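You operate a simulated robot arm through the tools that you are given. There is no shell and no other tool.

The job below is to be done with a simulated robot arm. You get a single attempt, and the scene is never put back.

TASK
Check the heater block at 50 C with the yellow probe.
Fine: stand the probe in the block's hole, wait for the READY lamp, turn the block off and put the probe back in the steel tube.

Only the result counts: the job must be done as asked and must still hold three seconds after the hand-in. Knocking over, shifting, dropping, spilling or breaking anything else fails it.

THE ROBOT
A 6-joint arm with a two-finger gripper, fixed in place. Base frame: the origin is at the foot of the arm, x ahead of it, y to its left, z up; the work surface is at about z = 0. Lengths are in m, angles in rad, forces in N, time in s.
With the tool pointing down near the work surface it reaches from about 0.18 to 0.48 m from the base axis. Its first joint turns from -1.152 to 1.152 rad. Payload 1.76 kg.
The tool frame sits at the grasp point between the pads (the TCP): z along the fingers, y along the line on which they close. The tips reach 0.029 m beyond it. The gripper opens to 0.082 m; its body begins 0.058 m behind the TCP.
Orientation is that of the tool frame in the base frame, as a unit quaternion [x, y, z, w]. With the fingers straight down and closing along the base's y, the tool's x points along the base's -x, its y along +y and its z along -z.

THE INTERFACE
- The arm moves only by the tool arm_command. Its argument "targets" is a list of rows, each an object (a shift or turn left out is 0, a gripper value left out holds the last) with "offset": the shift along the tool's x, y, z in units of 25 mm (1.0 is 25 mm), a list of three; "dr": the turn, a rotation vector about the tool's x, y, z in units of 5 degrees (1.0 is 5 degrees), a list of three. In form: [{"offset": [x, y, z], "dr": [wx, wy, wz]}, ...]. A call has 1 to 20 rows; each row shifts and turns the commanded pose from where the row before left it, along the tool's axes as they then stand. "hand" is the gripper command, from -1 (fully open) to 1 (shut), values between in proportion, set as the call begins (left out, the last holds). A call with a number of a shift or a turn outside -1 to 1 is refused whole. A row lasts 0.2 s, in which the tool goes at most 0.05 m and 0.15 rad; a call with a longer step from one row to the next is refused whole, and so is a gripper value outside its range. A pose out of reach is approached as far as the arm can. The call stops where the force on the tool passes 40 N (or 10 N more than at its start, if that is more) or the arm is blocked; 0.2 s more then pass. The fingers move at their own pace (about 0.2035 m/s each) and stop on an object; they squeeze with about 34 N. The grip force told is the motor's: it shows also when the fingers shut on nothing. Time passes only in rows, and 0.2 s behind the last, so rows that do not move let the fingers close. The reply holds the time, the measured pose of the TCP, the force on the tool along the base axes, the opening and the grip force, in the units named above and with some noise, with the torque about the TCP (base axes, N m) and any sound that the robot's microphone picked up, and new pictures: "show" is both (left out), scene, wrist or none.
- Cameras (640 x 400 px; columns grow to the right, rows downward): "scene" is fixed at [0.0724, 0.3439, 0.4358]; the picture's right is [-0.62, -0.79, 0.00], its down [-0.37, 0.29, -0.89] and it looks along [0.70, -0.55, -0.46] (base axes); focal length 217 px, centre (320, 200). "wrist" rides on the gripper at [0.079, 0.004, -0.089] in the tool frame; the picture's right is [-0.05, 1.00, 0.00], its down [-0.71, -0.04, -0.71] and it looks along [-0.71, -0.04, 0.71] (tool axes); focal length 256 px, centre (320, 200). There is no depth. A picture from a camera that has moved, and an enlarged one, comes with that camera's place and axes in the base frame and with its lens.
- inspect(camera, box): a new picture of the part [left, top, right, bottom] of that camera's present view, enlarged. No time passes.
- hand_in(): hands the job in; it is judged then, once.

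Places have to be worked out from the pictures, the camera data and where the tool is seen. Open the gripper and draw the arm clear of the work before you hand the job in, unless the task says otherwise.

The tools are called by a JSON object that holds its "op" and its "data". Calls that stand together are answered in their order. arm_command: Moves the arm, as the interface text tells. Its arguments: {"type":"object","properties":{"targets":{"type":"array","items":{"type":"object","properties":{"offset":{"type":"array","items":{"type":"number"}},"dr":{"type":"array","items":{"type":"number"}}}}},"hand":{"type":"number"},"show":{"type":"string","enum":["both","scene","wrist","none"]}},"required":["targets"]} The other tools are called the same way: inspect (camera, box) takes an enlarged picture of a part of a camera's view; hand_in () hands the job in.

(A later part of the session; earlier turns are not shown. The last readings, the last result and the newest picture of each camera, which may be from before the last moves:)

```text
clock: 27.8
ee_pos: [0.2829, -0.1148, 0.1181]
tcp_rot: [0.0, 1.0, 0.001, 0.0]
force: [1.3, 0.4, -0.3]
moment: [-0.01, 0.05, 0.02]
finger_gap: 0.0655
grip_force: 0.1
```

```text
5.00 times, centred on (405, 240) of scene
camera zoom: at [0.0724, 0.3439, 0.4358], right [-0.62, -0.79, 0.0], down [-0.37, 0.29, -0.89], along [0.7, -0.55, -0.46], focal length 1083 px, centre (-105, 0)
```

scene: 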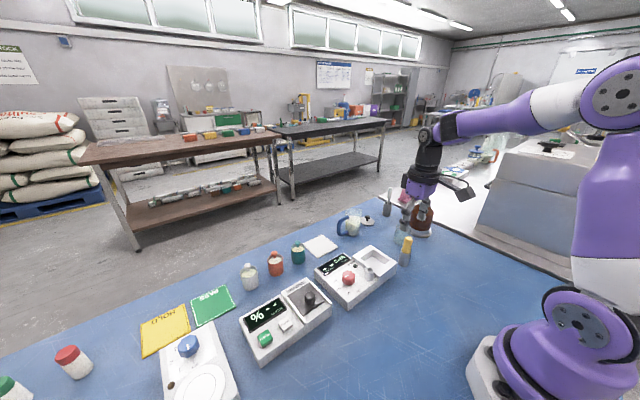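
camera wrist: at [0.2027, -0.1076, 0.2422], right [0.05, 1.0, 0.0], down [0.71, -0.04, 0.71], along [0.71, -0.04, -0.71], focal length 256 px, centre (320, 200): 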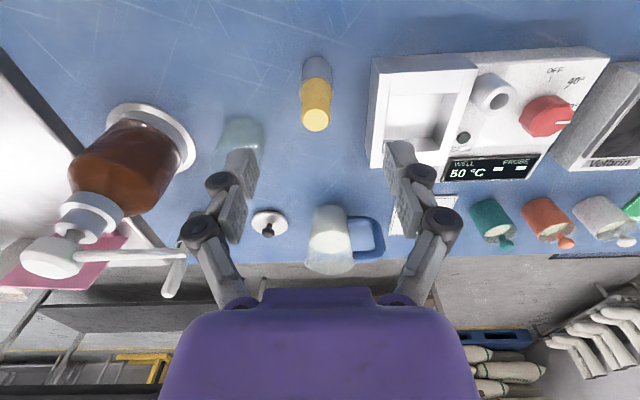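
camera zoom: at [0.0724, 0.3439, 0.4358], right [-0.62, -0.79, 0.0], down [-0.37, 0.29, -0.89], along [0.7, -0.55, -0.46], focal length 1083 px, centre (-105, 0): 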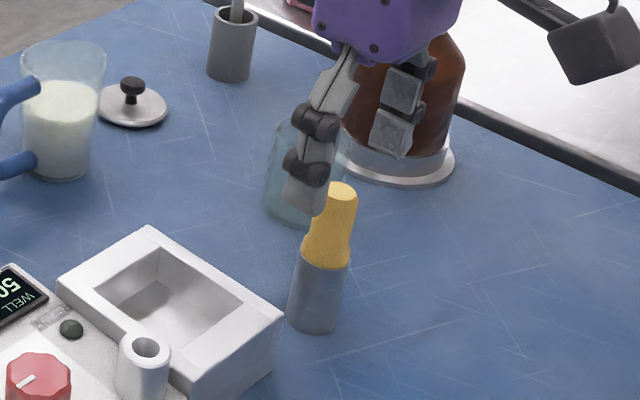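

The probe axis is at about (0.2834, -0.1143) and its top at z ≈ 0.088. I'll take an enlarged look at the handle's profile to pick the grip height.

{"op": "inspect", "data": {"camera": "scene", "box": [390, 225, 425, 275]}}

{"op": "inspect", "data": {"camera": "wrist", "box": [295, 60, 345, 140]}}

```text
8.00 times, centred on (408, 250) of scene
camera zoom: at [0.0724, 0.3439, 0.4358], right [-0.62, -0.79, 0.0], down [-0.37, 0.29, -0.89], along [0.7, -0.55, -0.46], focal length 1733 px, centre (-380, -200)
```

zoom: 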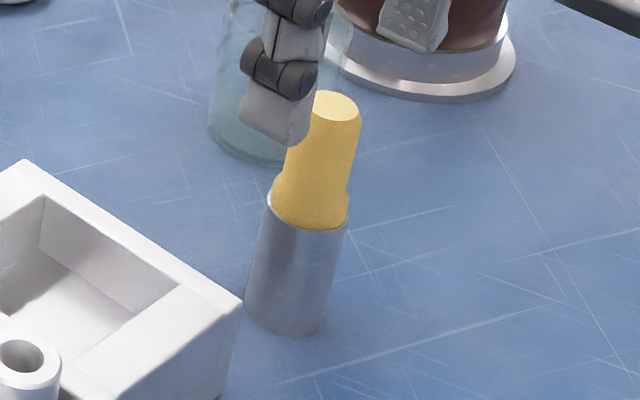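

```text
5.00 times, centred on (320, 100) of wrist
camera zoom: at [0.2026, -0.1106, 0.2082], right [0.05, 1.0, 0.0], down [0.71, -0.04, 0.71], along [0.71, -0.04, -0.71], focal length 1280 px, centre (320, 700)
```

zoom: 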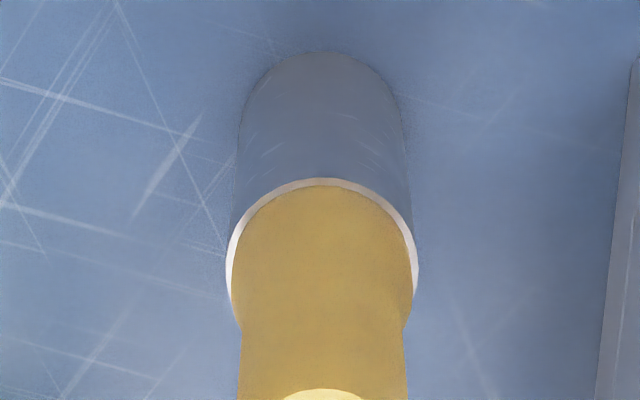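

The grip section of the handle runs from about z = 0.060 to 0.088 above a wider collar resting in the tube. I'll lower so the tips end near z = 0.063, correcting 1.8 mm toward +x, and check the centring once more.

{"op": "arm_command", "data": {"targets": [{"offset": [-0.07, 0.012, 0]}, {"offset": [0, 0, 0.36]}, {"offset": [0, 0, 0.36]}, {"offset": [0, 0, 0.36]}, {"offset": [0, 0, 0]}], "show": "none", "hand": 0.1}}

{"op": "inspect", "data": {"camera": "wrist", "box": [240, 90, 400, 220]}}

{"op": "inspect", "data": {"camera": "scene", "box": [380, 215, 435, 275]}}

```text
clock: 29.0
ee_pos: [0.286, -0.1141, 0.0901]
tcp_rot: [-0.002, 1.0, 0.001, 0.001]
force: [0.4, 1.0, 0.4]
moment: [0.0, -0.03, 0.01]
finger_gap: 0.037
grip_force: 0.0
```

```text
3.08 times, centred on (320, 155) of wrist
camera zoom: at [0.2045, -0.1098, 0.1795], right [0.05, 1.0, 0.0], down [0.71, -0.04, 0.71], along [0.71, -0.04, -0.71], focal length 788 px, centre (320, 338)
```

zoom: 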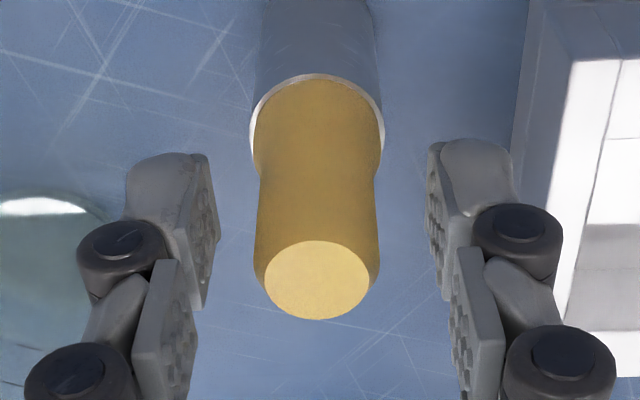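

```text
6.67 times, centred on (408, 245) of scene
camera zoom: at [0.0724, 0.3439, 0.4358], right [-0.62, -0.79, 0.0], down [-0.37, 0.29, -0.89], along [0.7, -0.55, -0.46], focal length 1444 px, centre (-263, -100)
```

zoom: 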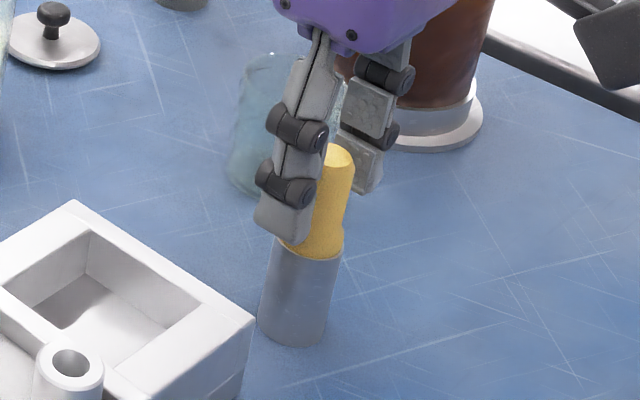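

The handle is centred within 0.5 mm. I'll nudge 0.5 mm in -y, rise 1 mm to stay off the collar, then close on the handle in two stages.

{"op": "arm_command", "data": {"targets": [{"offset": [0, -0.02, -0.04]}, {"offset": [0, 0, 0]}], "show": "none", "hand": 0.4}}

{"op": "arm_command", "data": {"targets": [{"offset": [0, 0, 0]}, {"offset": [0, 0, 0]}, {"offset": [0, 0, 0]}], "show": "none", "hand": 1}}

{"op": "inspect", "data": {"camera": "wrist", "box": [240, 90, 400, 220]}}

{"op": "inspect", "data": {"camera": "scene", "box": [380, 215, 435, 275]}}

```text
clock: 29.6
ee_pos: [0.2848, -0.1147, 0.0924]
tcp_rot: [-0.001, 1.0, 0.002, 0.0]
force: [0.1, -0.7, -0.2]
moment: [-0.02, 0.03, -0.01]
finger_gap: 0.0244
grip_force: 0.1
```

```text
clock: 30.4
ee_pos: [0.2848, -0.1146, 0.0918]
tcp_rot: [-0.001, 1.0, 0.001, 0.0]
force: [-0.4, 0.6, 1.4]
moment: [0.0, 0.0, 0.02]
finger_gap: 0.0183
grip_force: 33.6
```

```text
3.08 times, centred on (320, 155) of wrist
camera zoom: at [0.2041, -0.1097, 0.1812], right [0.05, 1.0, 0.0], down [0.71, -0.04, 0.71], along [0.71, -0.04, -0.71], focal length 788 px, centre (320, 338)
```

zoom: 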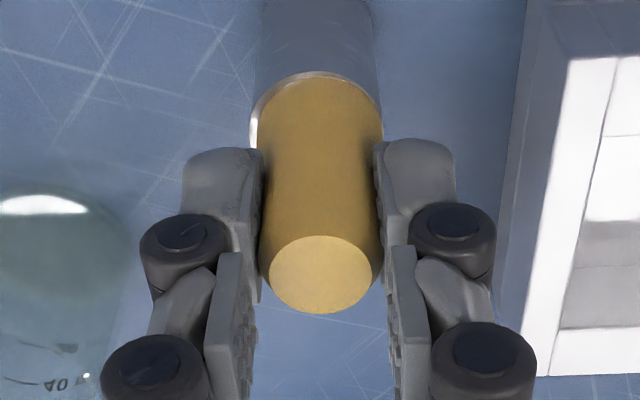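

```text
6.67 times, centred on (408, 245) of scene
camera zoom: at [0.0724, 0.3439, 0.4358], right [-0.62, -0.79, 0.0], down [-0.37, 0.29, -0.89], along [0.7, -0.55, -0.46], focal length 1444 px, centre (-263, -100)
```

zoom: 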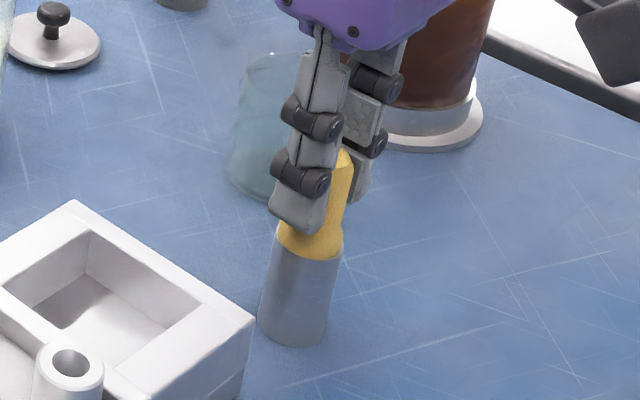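

Gripped at 18.3 mm with 34 N and no side load; the tube stands unmoved. I'll lift straight up slowly, 60 mm, and watch that the tube stays on the table.

{"op": "arm_command", "data": {"targets": [{"offset": [0, 0, -0.2]}, {"offset": [0, 0, -0.3]}, {"offset": [0, 0, -0.4]}, {"offset": [0, 0, -0.5]}, {"offset": [0, 0, -0.5]}, {"offset": [0, 0, -0.5]}, {"offset": [0, 0, 0]}], "show": "none"}}

{"op": "inspect", "data": {"camera": "scene", "box": [370, 180, 450, 280]}}

{"op": "inspect", "data": {"camera": "wrist", "box": [240, 60, 400, 200]}}

```text
clock: 32.0
ee_pos: [0.2848, -0.1133, 0.1514]
tcp_rot: [-0.001, 1.0, 0.0, 0.0]
force: [0.4, 0.7, 0.2]
moment: [-0.03, -0.01, 0.0]
finger_gap: 0.0187
grip_force: 33.7
```

```text
4.00 times, centred on (410, 230) of scene
camera zoom: at [0.0724, 0.3439, 0.4358], right [-0.62, -0.79, 0.0], down [-0.37, 0.29, -0.89], along [0.7, -0.55, -0.46], focal length 866 px, centre (-40, 80)
```

zoom: 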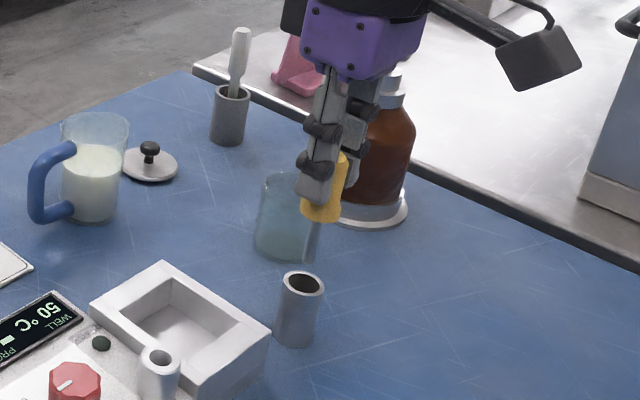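

```text
2.86 times, centred on (320, 130) of wrist
camera zoom: at [0.204, -0.1081, 0.241], right [0.05, 1.0, 0.0], down [0.71, -0.04, 0.71], along [0.71, -0.04, -0.71], focal length 731 px, centre (320, 400)
```

zoom: 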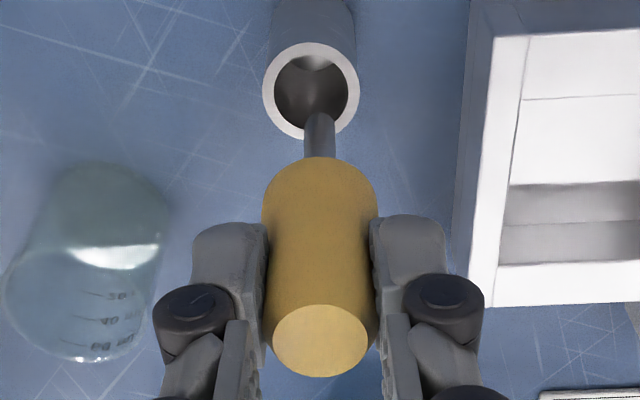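

The probe came out cleanly with a ~6.6 mm stem about 50 mm long (tip now near z ≈ 0.06), and the tube stands where it was. I'll rise another 30 mm and carry it over above the block's hole at about (0.293, 0.0205).

{"op": "arm_command", "data": {"targets": [{"offset": [0, 0, -0.6]}, {"offset": [0, 0, -0.6]}, {"offset": [-0.05, 0.4, 0]}, {"offset": [-0.05, 0.6, 0]}, {"offset": [-0.05, 0.7, 0]}, {"offset": [-0.05, 0.7, 0]}, {"offset": [-0.05, 0.7, 0]}, {"offset": [-0.05, 0.7, 0]}, {"offset": [-0.05, 0.7, 0]}, {"offset": [-0.05, 0.5, 0]}, {"offset": [0, 0.34, 0]}, {"offset": [0, 0, 0]}, {"offset": [0, 0, 0]}], "show": "both"}}

{"op": "inspect", "data": {"camera": "wrist", "box": [240, 40, 400, 180]}}

{"op": "inspect", "data": {"camera": "scene", "box": [330, 200, 420, 290]}}

```text
clock: 34.8
ee_pos: [0.2942, 0.0183, 0.1823]
tcp_rot: [-0.002, 1.0, 0.001, 0.0]
force: [0.3, 0.5, -0.5]
moment: [0.01, 0.01, 0.02]
finger_gap: 0.0185
grip_force: 34.0
camera wrist: at [0.2128, 0.0238, 0.2709], right [0.05, 1.0, 0.0], down [0.71, -0.04, 0.71], along [0.71, -0.04, -0.71], focal length 256 px, centre (320, 200)
```

scene: 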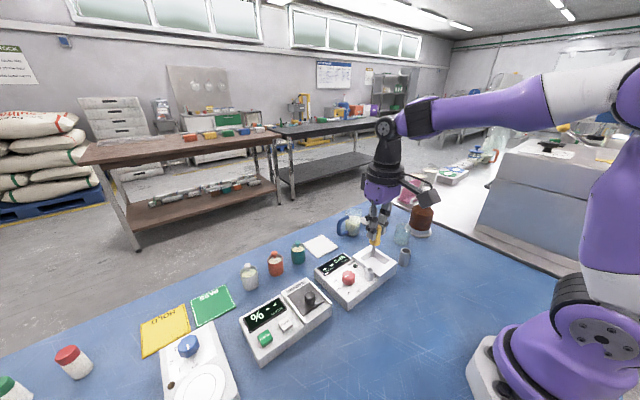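
wrist: 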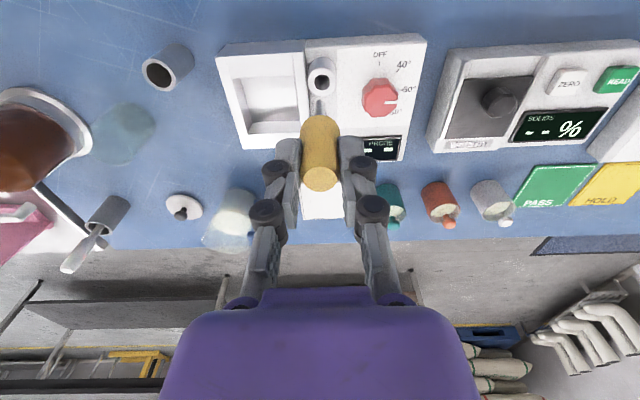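

```text
2.86 times, centred on (320, 110) of wrist
camera zoom: at [0.2128, 0.0238, 0.2709], right [0.05, 1.0, 0.0], down [0.71, -0.04, 0.71], along [0.71, -0.04, -0.71], focal length 731 px, centre (320, 457)
```

zoom: 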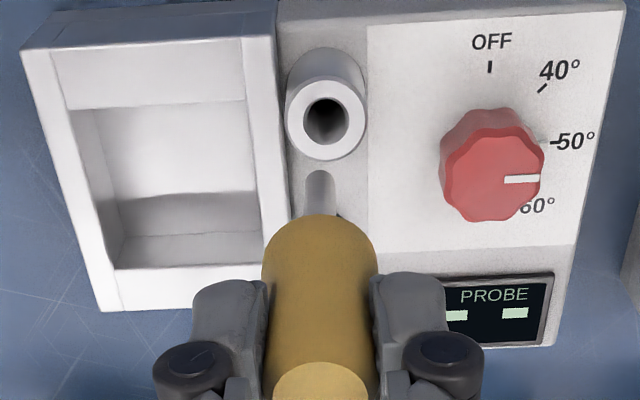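

```text
4.44 times, centred on (375, 245) of scene
camera zoom: at [0.0724, 0.3439, 0.4358], right [-0.62, -0.79, 0.0], down [-0.37, 0.29, -0.89], along [0.7, -0.55, -0.46], focal length 963 px, centre (76, 0)
```

zoom: 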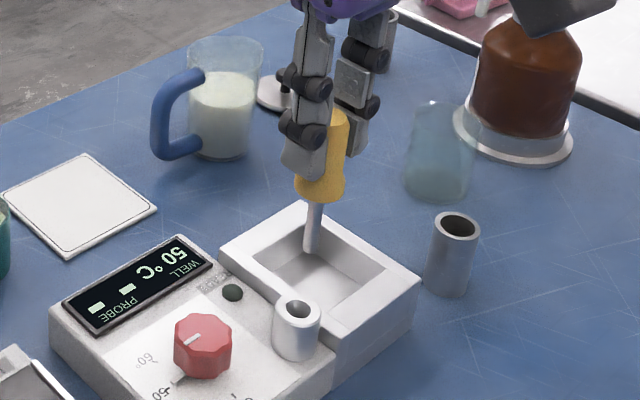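

Probe tip is at about z = 0.09, and the hole shows 1.7 mm toward +y and 1–2 mm toward +x of the tool axis. I'll correct that and lower 28 mm, leaving the tip about 10 mm over the boss, then check alignment again.

{"op": "arm_command", "data": {"targets": [{"offset": [-0.04, 0.068, 0]}, {"offset": [0, 0, 0.4]}, {"offset": [0, 0, 0.4]}, {"offset": [0, 0, 0.32]}, {"offset": [0, 0, 0]}, {"offset": [0, 0, 0]}], "show": "none"}}

{"op": "inspect", "data": {"camera": "wrist", "box": [270, 50, 370, 130]}}

{"op": "inspect", "data": {"camera": "scene", "box": [345, 225, 405, 290]}}

```text
clock: 36.2
ee_pos: [0.2941, 0.0226, 0.1536]
tcp_rot: [0.0, 1.0, 0.0, 0.0]
force: [-0.2, -0.2, -0.5]
moment: [0.02, -0.01, 0.03]
finger_gap: 0.0185
grip_force: 33.8
```

```text
5.00 times, centred on (320, 90) of wrist
camera zoom: at [0.2137, 0.0259, 0.243], right [0.05, 1.0, 0.0], down [0.71, -0.04, 0.71], along [0.71, -0.04, -0.71], focal length 1280 px, centre (320, 750)
```

zoom: 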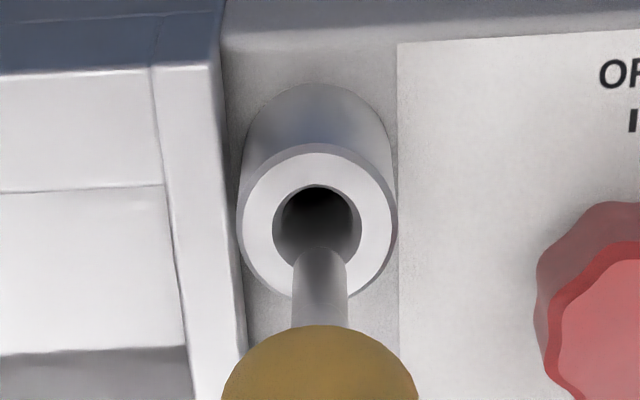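

```text
6.15 times, centred on (375, 258) of scene
camera zoom: at [0.0724, 0.3439, 0.4358], right [-0.62, -0.79, 0.0], down [-0.37, 0.29, -0.89], along [0.7, -0.55, -0.46], focal length 1333 px, centre (-18, -154)
```

zoom: 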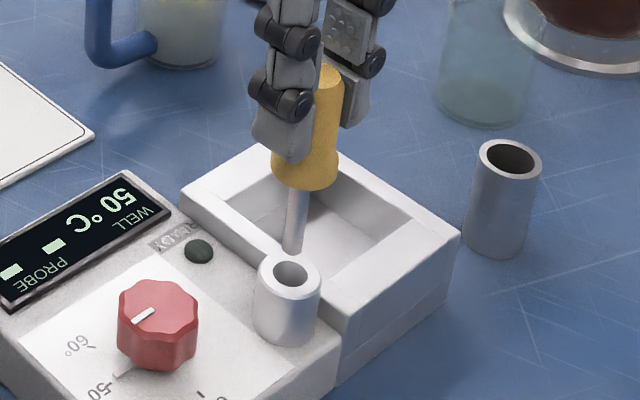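

The hole and stem are aligned within about 0.7 mm (the hole gives ±3.5 mm). I'll lower slowly 45 mm into the hole, watching forces.

{"op": "arm_command", "data": {"targets": [{"offset": [0.02, 0, 0.2]}, {"offset": [0, 0, 0.2]}, {"offset": [0, 0, 0.2]}, {"offset": [0, 0, 0.2]}, {"offset": [0, 0, 0.2]}, {"offset": [0, 0, 0.2]}, {"offset": [0, 0, 0.2]}, {"offset": [0, 0, 0.2]}, {"offset": [0, 0, 0.2]}, {"offset": [0, 0, 0]}], "show": "none"}}

{"op": "inspect", "data": {"camera": "wrist", "box": [250, 60, 390, 200]}}

{"op": "inspect", "data": {"camera": "scene", "box": [345, 225, 405, 290]}}

```text
clock: 38.4
ee_pos: [0.2978, 0.0204, 0.1083]
tcp_rot: [0.0, 1.0, 0.001, 0.003]
force: [5.1, 0.9, 22.2]
moment: [0.03, -0.41, 0.0]
finger_gap: 0.0185
grip_force: 34.5
```

```text
2.86 times, centred on (320, 130) of wrist
camera zoom: at [0.2152, 0.0251, 0.1982], right [0.05, 1.0, 0.0], down [0.7, -0.04, 0.71], along [0.71, -0.04, -0.7], focal length 731 px, centre (320, 400)
```

zoom: 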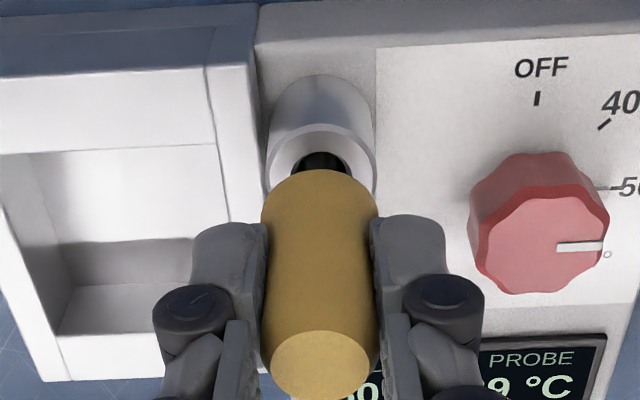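

```text
6.15 times, centred on (375, 258) of scene
camera zoom: at [0.0723, 0.3439, 0.4358], right [-0.62, -0.79, 0.0], down [-0.37, 0.29, -0.89], along [0.7, -0.55, -0.46], focal length 1333 px, centre (-18, -154)
```

zoom: 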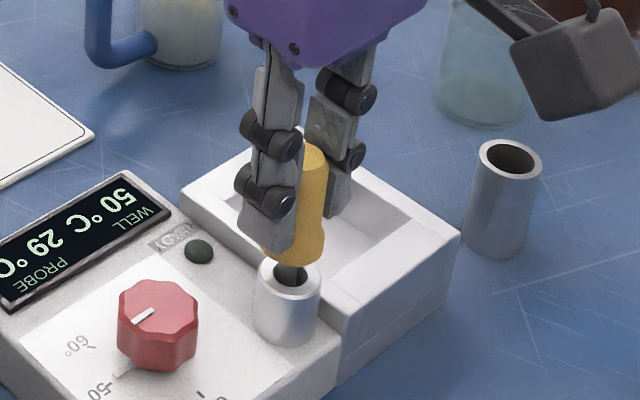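

The probe is well down in the hole and its display reads 29 °C and live, but 22 N pushes up with 5 N toward +x, while the collar is still about 11 mm over the boss. I'll look closely at where the stem sits in the hole.

{"op": "inspect", "data": {"camera": "wrist", "box": [295, 80, 345, 120]}}

{"op": "inspect", "data": {"camera": "scene", "box": [355, 250, 385, 280]}}

```text
10.00 times, centred on (320, 100) of wrist
camera zoom: at [0.2152, 0.0251, 0.1982], right [0.05, 1.0, 0.0], down [0.7, -0.04, 0.71], along [0.71, -0.04, -0.7], focal length 2560 px, centre (320, 1200)
```

zoom: 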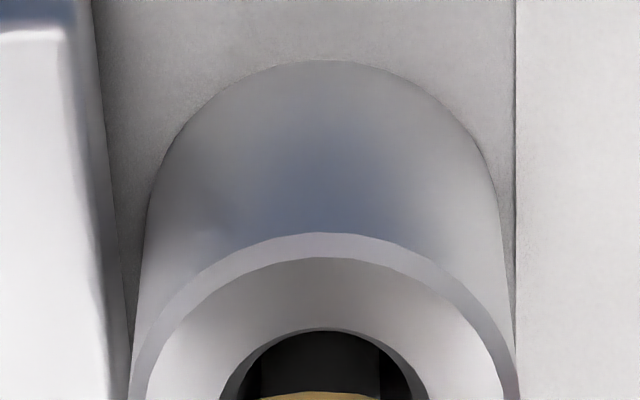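

```text
13.33 times, centred on (370, 265) of scene
camera zoom: at [0.0723, 0.3439, 0.4358], right [-0.62, -0.79, 0.0], down [-0.37, 0.29, -0.89], along [0.7, -0.55, -0.46], focal length 2888 px, centre (-347, -667)
```

zoom: 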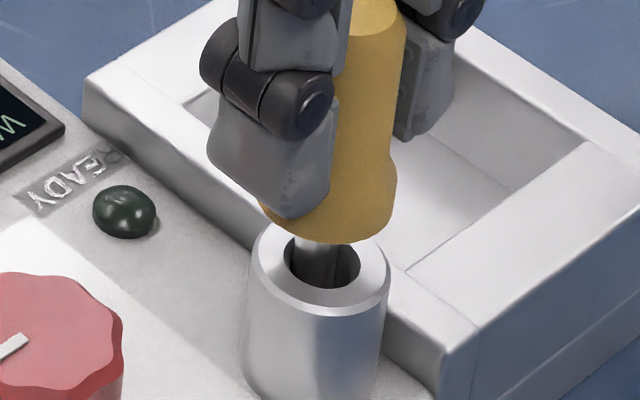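

The stem looks centred sideways in the hole, so the tip may simply have reached the bottom (z ≈ 0.018). I'll back up 2 mm to unload, then feel the contact height gently in small steps.

{"op": "arm_command", "data": {"targets": [{"offset": [0, 0, -0.08]}, {"offset": [0, 0, 0]}, {"offset": [0, 0, 0]}], "show": "none"}}

{"op": "inspect", "data": {"camera": "wrist", "box": [250, 60, 390, 200]}}

```text
clock: 39.2
ee_pos: [0.2948, 0.0211, 0.1106]
tcp_rot: [-0.001, 1.0, 0.001, 0.0]
force: [0.1, -0.3, -0.7]
moment: [-0.01, 0.02, 0.04]
finger_gap: 0.0185
grip_force: 34.5
```

```text
2.86 times, centred on (320, 130) of wrist
camera zoom: at [0.2137, 0.0256, 0.1999], right [0.05, 1.0, 0.0], down [0.71, -0.04, 0.71], along [0.71, -0.04, -0.71], focal length 731 px, centre (320, 400)
```

zoom: 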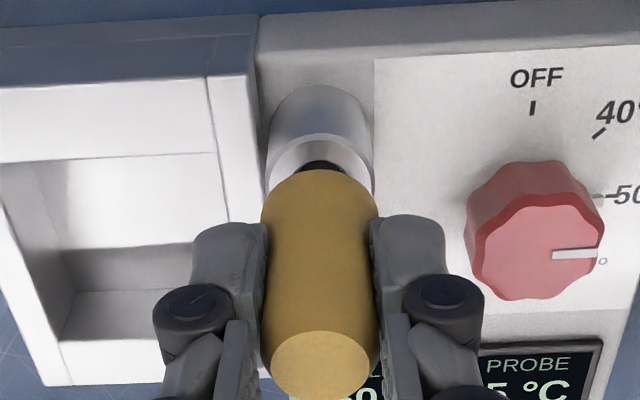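

Contact vanished with a 2 mm lift, so something solid is just below. I'll shift 1 mm toward +x (the way it was being pushed) and lower in fine steps to see whether it goes deeper.

{"op": "arm_command", "data": {"targets": [{"offset": [-0.04, 0, 0]}, {"offset": [0, 0, 0.03]}, {"offset": [0, 0, 0.03]}, {"offset": [0, 0, 0.02]}, {"offset": [0, 0, 0]}], "show": "none"}}

```text
clock: 40.4
ee_pos: [0.2969, 0.021, 0.1081]
tcp_rot: [-0.001, 1.0, 0.001, 0.002]
force: [-1.5, -0.5, 24.3]
moment: [-0.01, 0.08, 0.0]
finger_gap: 0.0186
grip_force: 33.7
```

The stop is at the same height with a purely vertical push, so it is the flat bottom of the hole; the probe also slid up a few mm in the grip instead of jamming. I'll unload it, centre it in the hole, and look at the display and the stem before letting go.

{"op": "arm_command", "data": {"targets": [{"offset": [0, 0, -0.06]}, {"offset": [0.03, 0, 0]}, {"offset": [0, 0, 0.02]}, {"offset": [0, 0, 0]}, {"offset": [0, 0, 0]}], "show": "none"}}

{"op": "inspect", "data": {"camera": "wrist", "box": [230, 50, 430, 200]}}

{"op": "inspect", "data": {"camera": "scene", "box": [345, 235, 395, 290]}}

```text
clock: 41.6
ee_pos: [0.2967, 0.0207, 0.1094]
tcp_rot: [-0.001, 1.0, 0.0, 0.0]
force: [0.3, 1.6, -0.8]
moment: [0.02, 0.01, -0.01]
finger_gap: 0.0183
grip_force: 33.8
```

```text
2.67 times, centred on (330, 125) of wrist
camera zoom: at [0.2149, 0.025, 0.1986], right [0.05, 1.0, 0.0], down [0.71, -0.04, 0.71], along [0.71, -0.04, -0.71], focal length 683 px, centre (293, 400)
```

zoom: 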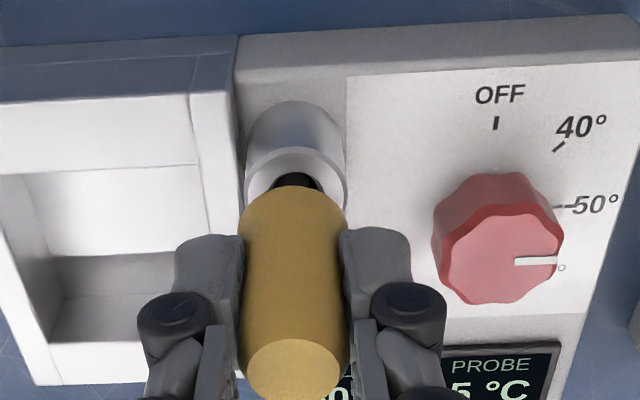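

```text
7.27 times, centred on (370, 262) of scene
camera zoom: at [0.0724, 0.3439, 0.4358], right [-0.62, -0.79, 0.0], down [-0.37, 0.29, -0.89], along [0.7, -0.55, -0.46], focal length 1575 px, centre (-44, -254)
```

zoom: 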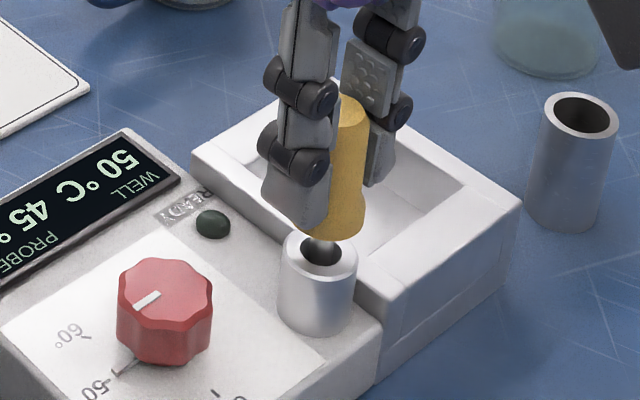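

The well shows 50 °C and the probe 45 °C and rising, with no load on the tool. I'll open the fingers gently to let the probe stand in the hole and see how it settles.

{"op": "arm_command", "data": {"targets": [{"offset": [0, 0, 0]}, {"offset": [0, 0, 0]}], "hand": 0.45, "show": "none"}}

{"op": "arm_command", "data": {"targets": [{"offset": [0, 0, 0]}, {"offset": [0, 0, 0]}], "hand": 0.1, "show": "none"}}

{"op": "inspect", "data": {"camera": "wrist", "box": [230, 50, 430, 200]}}

{"op": "inspect", "data": {"camera": "scene", "box": [345, 235, 395, 290]}}

```text
clock: 42.2
ee_pos: [0.2964, 0.0203, 0.109]
tcp_rot: [-0.001, 1.0, 0.0, 0.0]
force: [0.2, -0.1, 0.4]
moment: [0.02, -0.02, 0.0]
finger_gap: 0.0227
grip_force: 0.1
```

```text
clock: 42.8
ee_pos: [0.2957, 0.02, 0.1095]
tcp_rot: [-0.001, 1.0, 0.002, 0.0]
force: [0.3, -0.4, -0.3]
moment: [0.0, -0.03, 0.0]
finger_gap: 0.0368
grip_force: 0.1
```

```text
2.67 times, centred on (330, 125) of wrist
camera zoom: at [0.2149, 0.025, 0.1987], right [0.05, 1.0, 0.0], down [0.71, -0.04, 0.71], along [0.71, -0.04, -0.71], focal length 683 px, centre (293, 400)
```

zoom: 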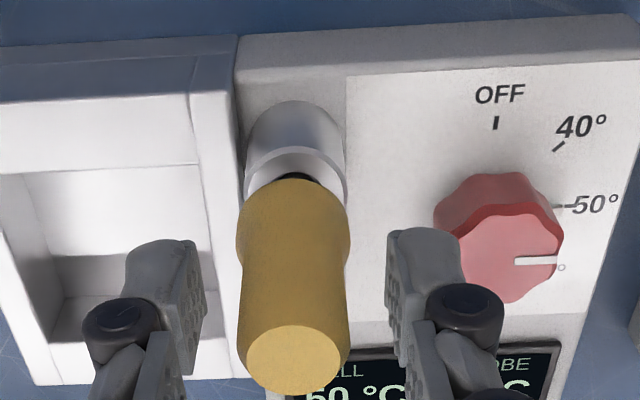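

```text
7.27 times, centred on (370, 262) of scene
camera zoom: at [0.0724, 0.3439, 0.4358], right [-0.62, -0.79, 0.0], down [-0.37, 0.29, -0.89], along [0.7, -0.55, -0.46], focal length 1575 px, centre (-44, -254)
```

zoom: 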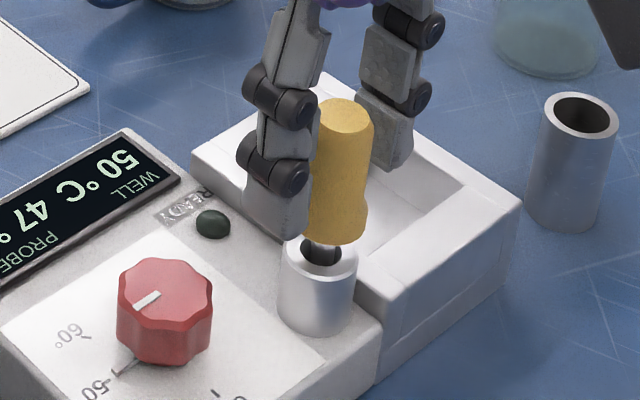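

The probe stands nearly upright in the hole and reads 47 °C. I'll open a little wider and rise straight up clear of it, then wait for the READY lamp.

{"op": "arm_command", "data": {"targets": [{"offset": [0, 0, 0]}, {"offset": [0, 0, -0.3]}, {"offset": [0, 0, -0.6]}, {"offset": [0, 0, -0.9]}, {"offset": [0, 0, -0.9]}, {"offset": [0, 0, -0.3]}, {"offset": [0, 0, 0]}], "hand": -0.15, "show": "both"}}

{"op": "inspect", "data": {"camera": "wrist", "box": [230, 20, 430, 170]}}

{"op": "inspect", "data": {"camera": "scene", "box": [310, 225, 410, 310]}}

```text
clock: 44.4
ee_pos: [0.2948, 0.023, 0.1829]
tcp_rot: [-0.001, 1.0, 0.001, -0.001]
force: [-0.3, -0.2, 0.6]
moment: [-0.02, 0.01, -0.02]
finger_gap: 0.0474
grip_force: 0.0
camera wrist: at [0.2146, 0.0261, 0.2725], right [0.05, 1.0, 0.0], down [0.71, -0.04, 0.71], along [0.71, -0.04, -0.71], focal length 256 px, centre (320, 200)
```

scene: 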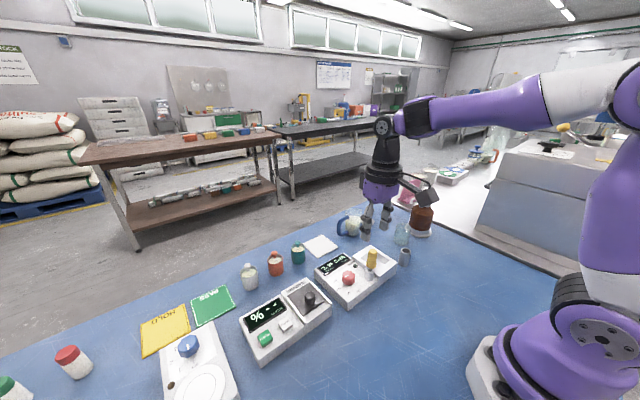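
wrist: 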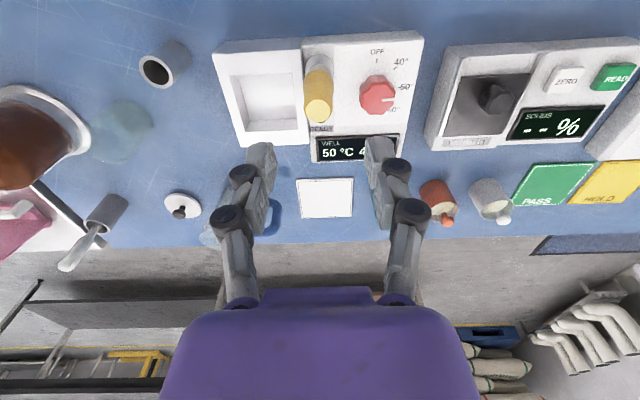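

```text
2.67 times, centred on (330, 95) of wrist
camera zoom: at [0.2146, 0.0261, 0.2725], right [0.05, 1.0, 0.0], down [0.71, -0.04, 0.71], along [0.71, -0.04, -0.71], focal length 683 px, centre (293, 480)
```

zoom: 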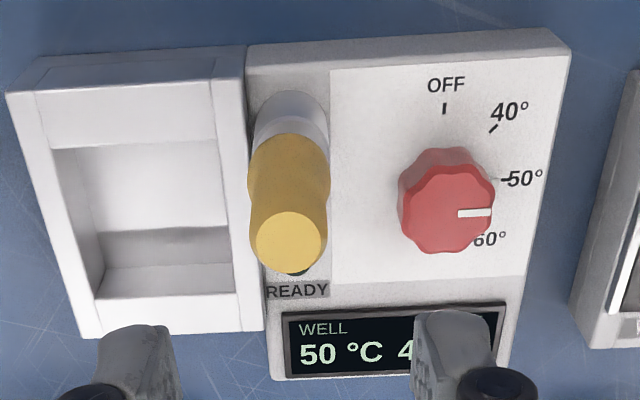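

```text
4.71 times, centred on (360, 268) of scene
camera zoom: at [0.0724, 0.3439, 0.4358], right [-0.62, -0.79, 0.0], down [-0.37, 0.29, -0.89], along [0.7, -0.55, -0.46], focal length 1019 px, centre (132, -118)
```

zoom: 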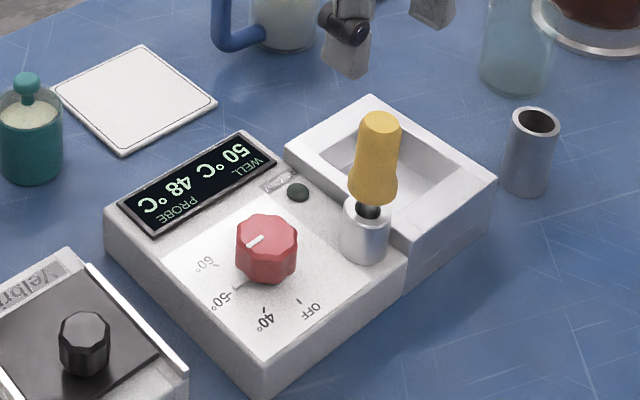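

The probe stands steady and reads 48 °C with the lamp still dark. I'll wait in place a few seconds.

{"op": "arm_command", "data": {"targets": [{}, {}, {}, {}, {}, {}, {}, {}, {}, {}, {}, {}, {}, {}, {}], "show": "none"}}

{"op": "inspect", "data": {"camera": "scene", "box": [310, 225, 410, 310]}}

```text
clock: 47.6
ee_pos: [0.2945, 0.0208, 0.183]
tcp_rot: [-0.001, 1.0, 0.001, 0.0]
force: [0.3, 0.3, -0.1]
moment: [-0.02, 0.03, -0.03]
finger_gap: 0.0468
grip_force: 0.2
```

```text
4.71 times, centred on (360, 268) of scene
camera zoom: at [0.0724, 0.3439, 0.4358], right [-0.62, -0.79, 0.0], down [-0.37, 0.29, -0.89], along [0.7, -0.55, -0.46], focal length 1019 px, centre (132, -118)
```

zoom: 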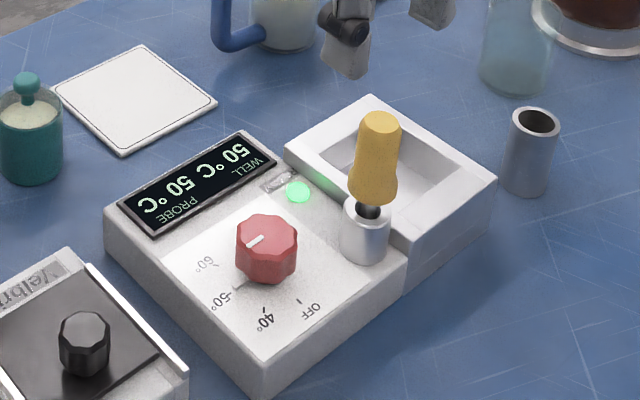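

READY is lit and both readings are 50 °C. Now I turn the block off: I'll move over the knob at height and turn the tool to -25°, so the fingers will sweep well away from the standing probe, then lower partway.

{"op": "arm_command", "data": {"targets": [{"offset": [-0.186, 0.493, 0]}, {"offset": [-0.186, 0.493, 0]}, {"offset": [-0.186, 0.493, 0]}, {"offset": [-0.186, 0.493, 0]}, {"dr": [0, 0, -1]}, {"dr": [0, 0, -1]}, {"dr": [0, 0, -1]}, {"dr": [0, 0, -1]}, {"dr": [0, 0, -1]}, {"offset": [0, 0, 0.7]}, {"offset": [0, 0, 0.7]}, {"offset": [0, 0, 0.7]}, {"offset": [0, 0, 0.7]}, {"offset": [0, 0, 0]}, {"offset": [0, 0, 0]}], "hand": -0.12, "show": "both"}}

{"op": "inspect", "data": {"camera": "wrist", "box": [240, 50, 400, 180]}}

{"op": "inspect", "data": {"camera": "scene", "box": [320, 215, 410, 300]}}

```text
clock: 50.8
ee_pos: [0.3137, 0.0678, 0.115]
tcp_rot: [-0.218, 0.976, 0.001, 0.0]
force: [-0.2, 0.2, -0.2]
moment: [-0.02, 0.01, 0.03]
finger_gap: 0.0459
grip_force: 0.1
camera wrist: at [0.2389, 0.0385, 0.2049], right [-0.37, 0.93, 0.0], down [0.66, 0.26, 0.71], along [0.66, 0.27, -0.71], focal length 256 px, centre (320, 200)
```

scene: 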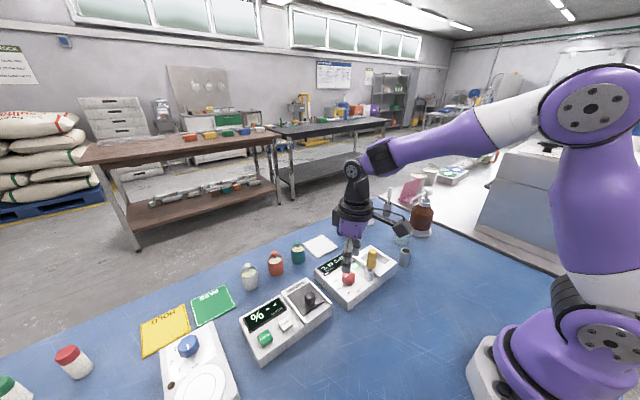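
wrist: 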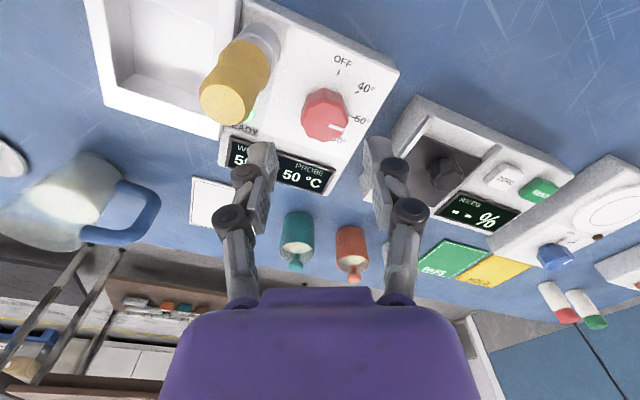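

```text
3.08 times, centred on (320, 115) of wrist
camera zoom: at [0.2389, 0.0385, 0.2049], right [-0.37, 0.93, 0.0], down [0.66, 0.26, 0.71], along [0.66, 0.27, -0.71], focal length 788 px, centre (320, 462)
```

zoom: 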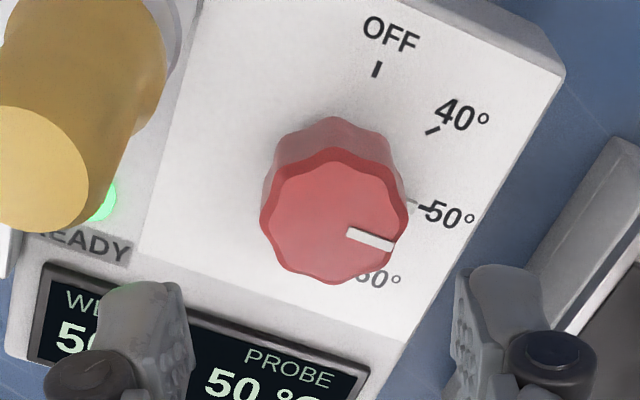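

```text
4.71 times, centred on (365, 258) of scene
camera zoom: at [0.0724, 0.3439, 0.4358], right [-0.62, -0.79, 0.0], down [-0.37, 0.29, -0.89], along [0.7, -0.55, -0.46], focal length 1019 px, centre (108, -71)
```

zoom: 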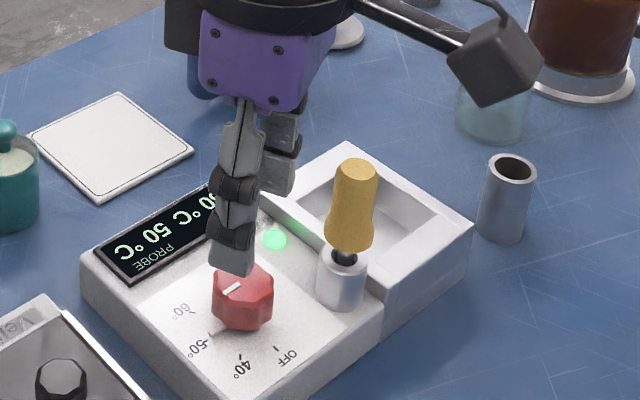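

Knob lies about 2.7 mm along tool +y and 1.8 mm along tool -x from the tool axis. I'll correct, lower to just around the knob's face, and check again.

{"op": "arm_command", "data": {"targets": [{"offset": [-0.072, 0.108, 0]}, {"offset": [0, 0, 0.4]}, {"offset": [0, 0, 0.4]}, {"offset": [0, 0, 0.4]}, {"offset": [0, 0, 0]}, {"offset": [0, 0, 0]}], "show": "none"}}

{"op": "inspect", "data": {"camera": "wrist", "box": [240, 70, 400, 200]}}

{"op": "inspect", "data": {"camera": "scene", "box": [320, 225, 400, 300]}}

```text
clock: 52.2
ee_pos: [0.3151, 0.0737, 0.0848]
tcp_rot: [-0.217, 0.976, 0.002, 0.0]
force: [-0.3, 0.0, 0.2]
moment: [-0.01, 0.01, -0.02]
finger_gap: 0.0458
grip_force: 0.0
```

```text
3.08 times, centred on (320, 135) of wrist
camera zoom: at [0.2396, 0.0437, 0.1733], right [-0.37, 0.93, 0.0], down [0.66, 0.26, 0.71], along [0.66, 0.27, -0.71], focal length 788 px, centre (320, 400)
```

zoom: 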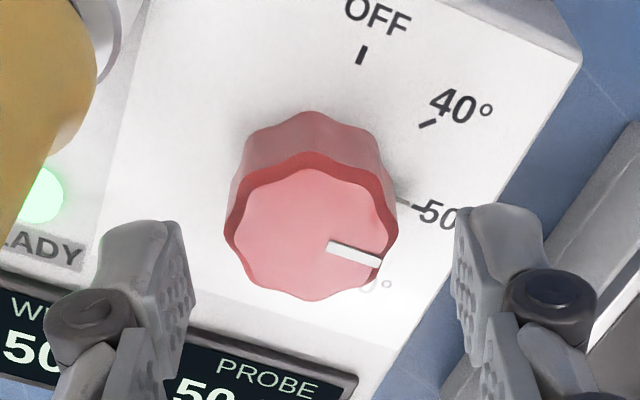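

```text
5.33 times, centred on (360, 262) of scene
camera zoom: at [0.0724, 0.3439, 0.4358], right [-0.62, -0.79, 0.0], down [-0.37, 0.29, -0.89], along [0.7, -0.55, -0.46], focal length 1155 px, centre (107, -133)
```

zoom: 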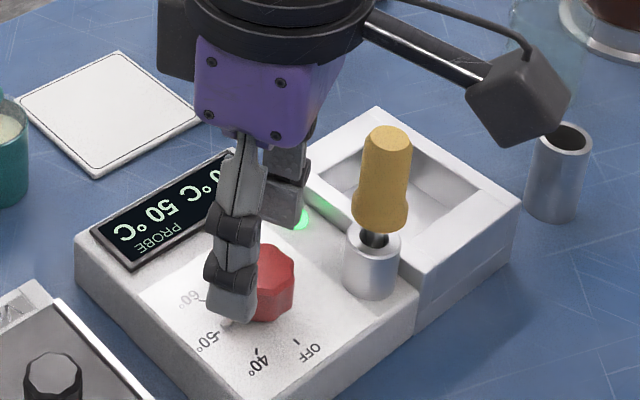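

The tool is now about 1.4 mm too far along tool +y, so I'll take that back and lower to gripping height with the tips around the knob (TCP z ≈ 0.069).

{"op": "arm_command", "data": {"targets": [{"offset": [0.04, -0.06, 0]}, {"offset": [0, 0, 0]}, {"offset": [0, 0, 0.3]}, {"offset": [0, 0, 0.3]}, {"offset": [0, 0, 0]}, {"offset": [0, 0, 0]}], "show": "none"}}

{"op": "inspect", "data": {"camera": "wrist", "box": [240, 80, 400, 210]}}

{"op": "inspect", "data": {"camera": "scene", "box": [320, 225, 400, 300]}}

```text
clock: 53.6
ee_pos: [0.3131, 0.0715, 0.069]
tcp_rot: [-0.218, 0.976, 0.0, 0.001]
force: [-0.1, 0.1, 0.0]
moment: [0.01, 0.0, -0.02]
finger_gap: 0.0459
grip_force: 0.0
```

```text
3.08 times, centred on (320, 145) of wrist
camera zoom: at [0.2387, 0.0424, 0.1591], right [-0.37, 0.93, 0.0], down [0.66, 0.26, 0.71], along [0.66, 0.27, -0.71], focal length 788 px, centre (320, 369)
```

zoom: 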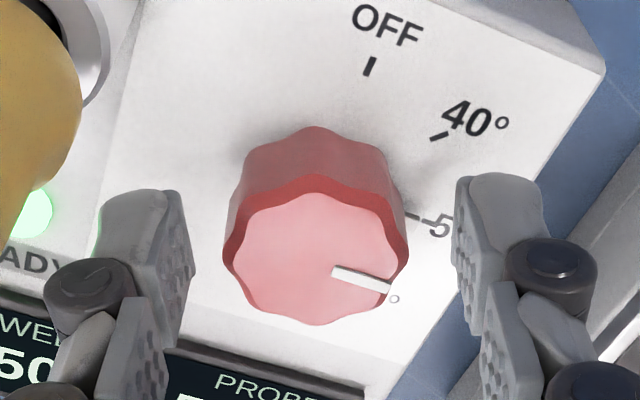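

```text
5.33 times, centred on (360, 262) of scene
camera zoom: at [0.0724, 0.3439, 0.4358], right [-0.62, -0.79, 0.0], down [-0.37, 0.29, -0.89], along [0.7, -0.55, -0.46], focal length 1155 px, centre (107, -133)
```

zoom: 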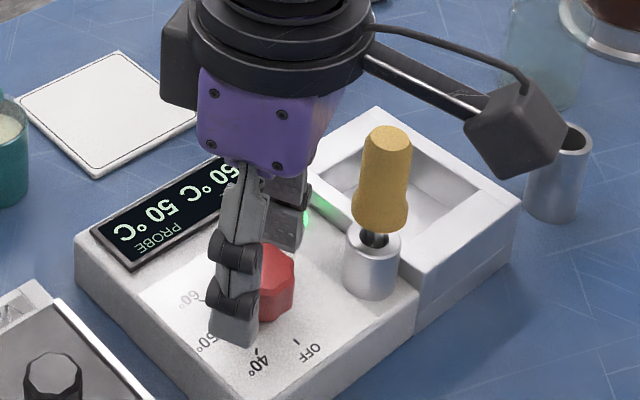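

The knob is centred within about 0.7 mm and the probe stands well clear of the fingers and camera. I'll nudge 0.5 mm and close on the knob in two stages.

{"op": "arm_command", "data": {"targets": [{"offset": [0, -0.022, 0]}, {"offset": [0, 0, 0]}], "hand": 0.2, "show": "none"}}

{"op": "arm_command", "data": {"targets": [{"offset": [0, 0, 0]}, {"offset": [0, 0, 0]}], "hand": 0.5, "show": "none"}}

```text
clock: 54.2
ee_pos: [0.3137, 0.0716, 0.0695]
tcp_rot: [-0.218, 0.976, 0.001, 0.001]
force: [0.2, 0.3, 0.7]
moment: [-0.03, 0.0, 0.04]
finger_gap: 0.0328
grip_force: 0.0
```

```text
clock: 54.8
ee_pos: [0.314, 0.0706, 0.07]
tcp_rot: [-0.216, 0.976, -0.001, 0.001]
force: [5.6, -14.7, 1.7]
moment: [-0.37, -0.14, 0.0]
finger_gap: 0.0294
grip_force: 35.9
```

Gripped, with about 16 N along tool -y, so the knob is still ~0.8 mm that way. I'll ease the tool over to unload before turning.

{"op": "arm_command", "data": {"targets": [{"offset": [0, -0.028, 0]}, {"offset": [0, 0, 0]}], "show": "none"}}

```text
clock: 55.4
ee_pos: [0.3143, 0.0708, 0.0695]
tcp_rot: [-0.217, 0.976, 0.001, 0.0]
force: [-9.7, -9.8, 16.2]
moment: [-0.15, 0.04, -0.02]
finger_gap: 0.0297
grip_force: 36.3
```

Now about 13 N along tool +x and 16 N upward remain; I'll trim those and turn the first 15° counter-clockwise.

{"op": "arm_command", "data": {"targets": [{"offset": [0.02, -0.006, -0.006]}, {"dr": [0, 0, -0.5]}, {"dr": [0, 0, -0.5]}, {"dr": [0, 0, -0.5]}, {"dr": [0, 0, -0.5]}, {"dr": [0, 0, -0.5]}, {"dr": [0, 0, -0.5]}, {"dr": [0, 0, 0]}], "show": "none"}}

```text
clock: 57.2
ee_pos: [0.3136, 0.0705, 0.0689]
tcp_rot: [-0.343, 0.939, 0.001, 0.0]
force: [-16.1, 17.8, 5.0]
moment: [0.6, 0.11, -0.04]
finger_gap: 0.0296
grip_force: 36.3
```

At -40° there are 24 N along tool +y, so I'll ease 0.8 mm that way and read again before going on.

{"op": "arm_command", "data": {"targets": [{"offset": [0, 0.03, 0]}, {"offset": [0, 0, 0]}], "show": "none"}}

{"op": "inspect", "data": {"camera": "scene", "box": [310, 235, 400, 310]}}

```text
clock: 57.8
ee_pos: [0.3127, 0.0712, 0.0709]
tcp_rot: [-0.342, 0.94, 0.0, 0.003]
force: [1.5, 9.9, 1.4]
moment: [0.07, 0.22, -0.03]
finger_gap: 0.0296
grip_force: 36.2
```

```text
5.33 times, centred on (355, 272) of scene
camera zoom: at [0.0724, 0.3439, 0.4358], right [-0.62, -0.79, 0.0], down [-0.37, 0.29, -0.89], along [0.7, -0.55, -0.46], focal length 1155 px, centre (133, -187)
```

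zoom: 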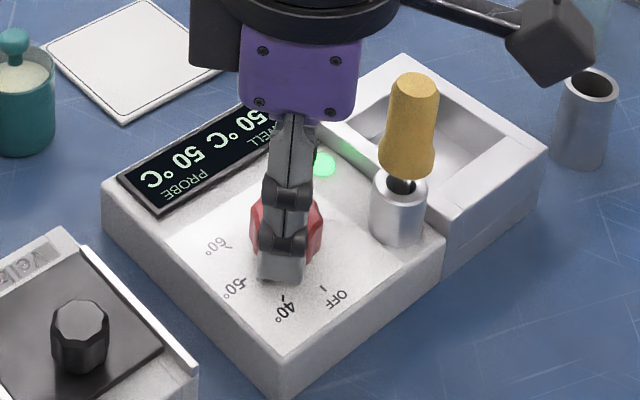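

Load is down to 10 N and the block has not moved; the probe still stands. Next 20° counter-clockwise with a small trim.

{"op": "arm_command", "data": {"targets": [{"offset": [-0.01, 0.006, 0]}, {"dr": [0, 0, -0.5]}, {"dr": [0, 0, -0.5]}, {"dr": [0, 0, -0.5]}, {"dr": [0, 0, -0.5]}, {"dr": [0, 0, -0.5]}, {"dr": [0, 0, -0.5]}, {"dr": [0, 0, -0.5]}, {"dr": [0, 0, -0.5]}, {"dr": [0, 0, 0]}], "show": "none"}}

```text
clock: 60.0
ee_pos: [0.3127, 0.0708, 0.0704]
tcp_rot: [-0.501, 0.866, 0.0, 0.0]
force: [1.0, -4.9, -3.7]
moment: [-0.22, 0.03, 0.04]
finger_gap: 0.0298
grip_force: 35.7
```

Load is only 5 N at -60°. I'll turn another 25°.

{"op": "arm_command", "data": {"targets": [{"dr": [0, 0, -0.5]}, {"dr": [0, 0, -0.5]}, {"dr": [0, 0, -0.5]}, {"dr": [0, 0, -0.5]}, {"dr": [0, 0, -0.5]}, {"dr": [0, 0, -0.5]}, {"dr": [0, 0, -0.5]}, {"dr": [0, 0, -0.5]}, {"dr": [0, 0, -0.5]}, {"dr": [0, 0, -0.5]}, {"dr": [0, 0, 0]}], "show": "none"}}

{"op": "inspect", "data": {"camera": "scene", "box": [310, 225, 410, 310]}}

```text
clock: 62.4
ee_pos: [0.3148, 0.071, 0.0705]
tcp_rot: [-0.677, 0.736, 0.001, 0.0]
force: [-2.9, -3.5, 8.8]
moment: [-0.34, 0.09, 0.01]
finger_gap: 0.0295
grip_force: 35.8
```

```text
4.71 times, centred on (360, 268) of scene
camera zoom: at [0.0724, 0.3439, 0.4358], right [-0.62, -0.79, 0.0], down [-0.37, 0.29, -0.89], along [0.7, -0.55, -0.46], focal length 1019 px, centre (132, -118)
```

zoom: 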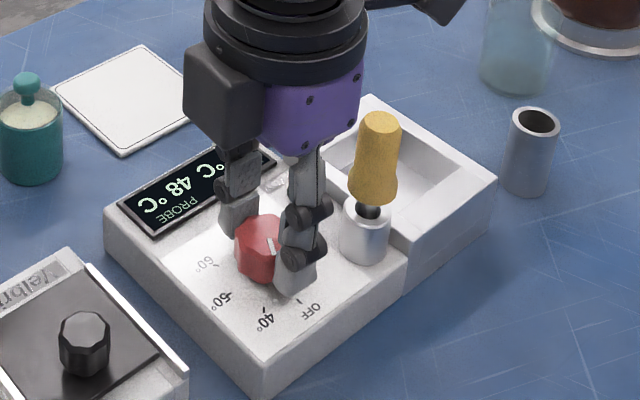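

The knob has turned 60° of 90° with low load, and the probe reading is already falling a bit. I'll go 15° more and check the gap between the finger and the boss.

{"op": "arm_command", "data": {"targets": [{"offset": [0, 0, -0.003]}, {"dr": [0, 0, -0.5]}, {"dr": [0, 0, -0.5]}, {"dr": [0, 0, -0.5]}, {"dr": [0, 0, -0.5]}, {"dr": [0, 0, -0.5]}, {"dr": [0, 0, -0.5]}, {"dr": [0, 0, 0]}], "show": "wrist"}}

{"op": "inspect", "data": {"camera": "scene", "box": [325, 230, 395, 300]}}

```text
clock: 64.2
ee_pos: [0.3136, 0.0718, 0.0693]
tcp_rot: [0.766, -0.642, 0.0, -0.002]
force: [18.2, -1.6, -21.9]
moment: [0.3, -0.38, 0.03]
finger_gap: 0.0295
grip_force: 36.1
camera wrist: at [0.322, -0.0071, 0.1584], right [-0.99, -0.12, 0.0], down [-0.09, 0.7, 0.71], along [-0.08, 0.7, -0.71], focal length 256 px, centre (320, 200)
```

wrist: 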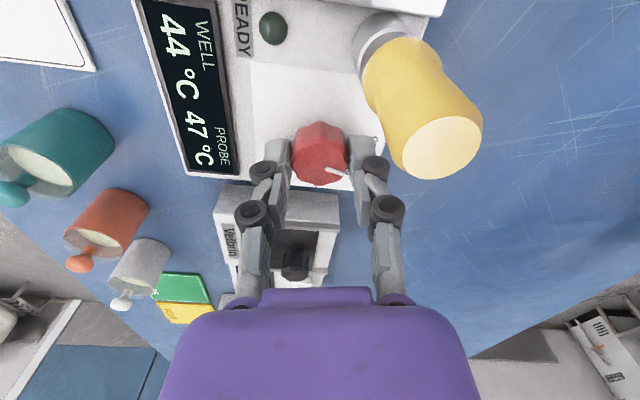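

```text
5.71 times, centred on (360, 265) of scene
camera zoom: at [0.0725, 0.3439, 0.4358], right [-0.62, -0.79, 0.0], down [-0.37, 0.29, -0.89], along [0.7, -0.55, -0.46], focal length 1238 px, centre (91, -171)
```

zoom: 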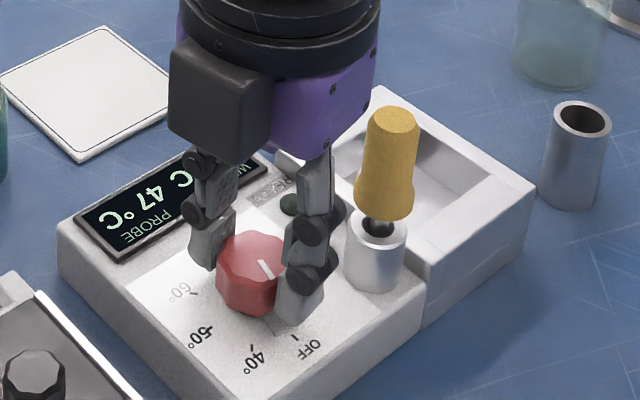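

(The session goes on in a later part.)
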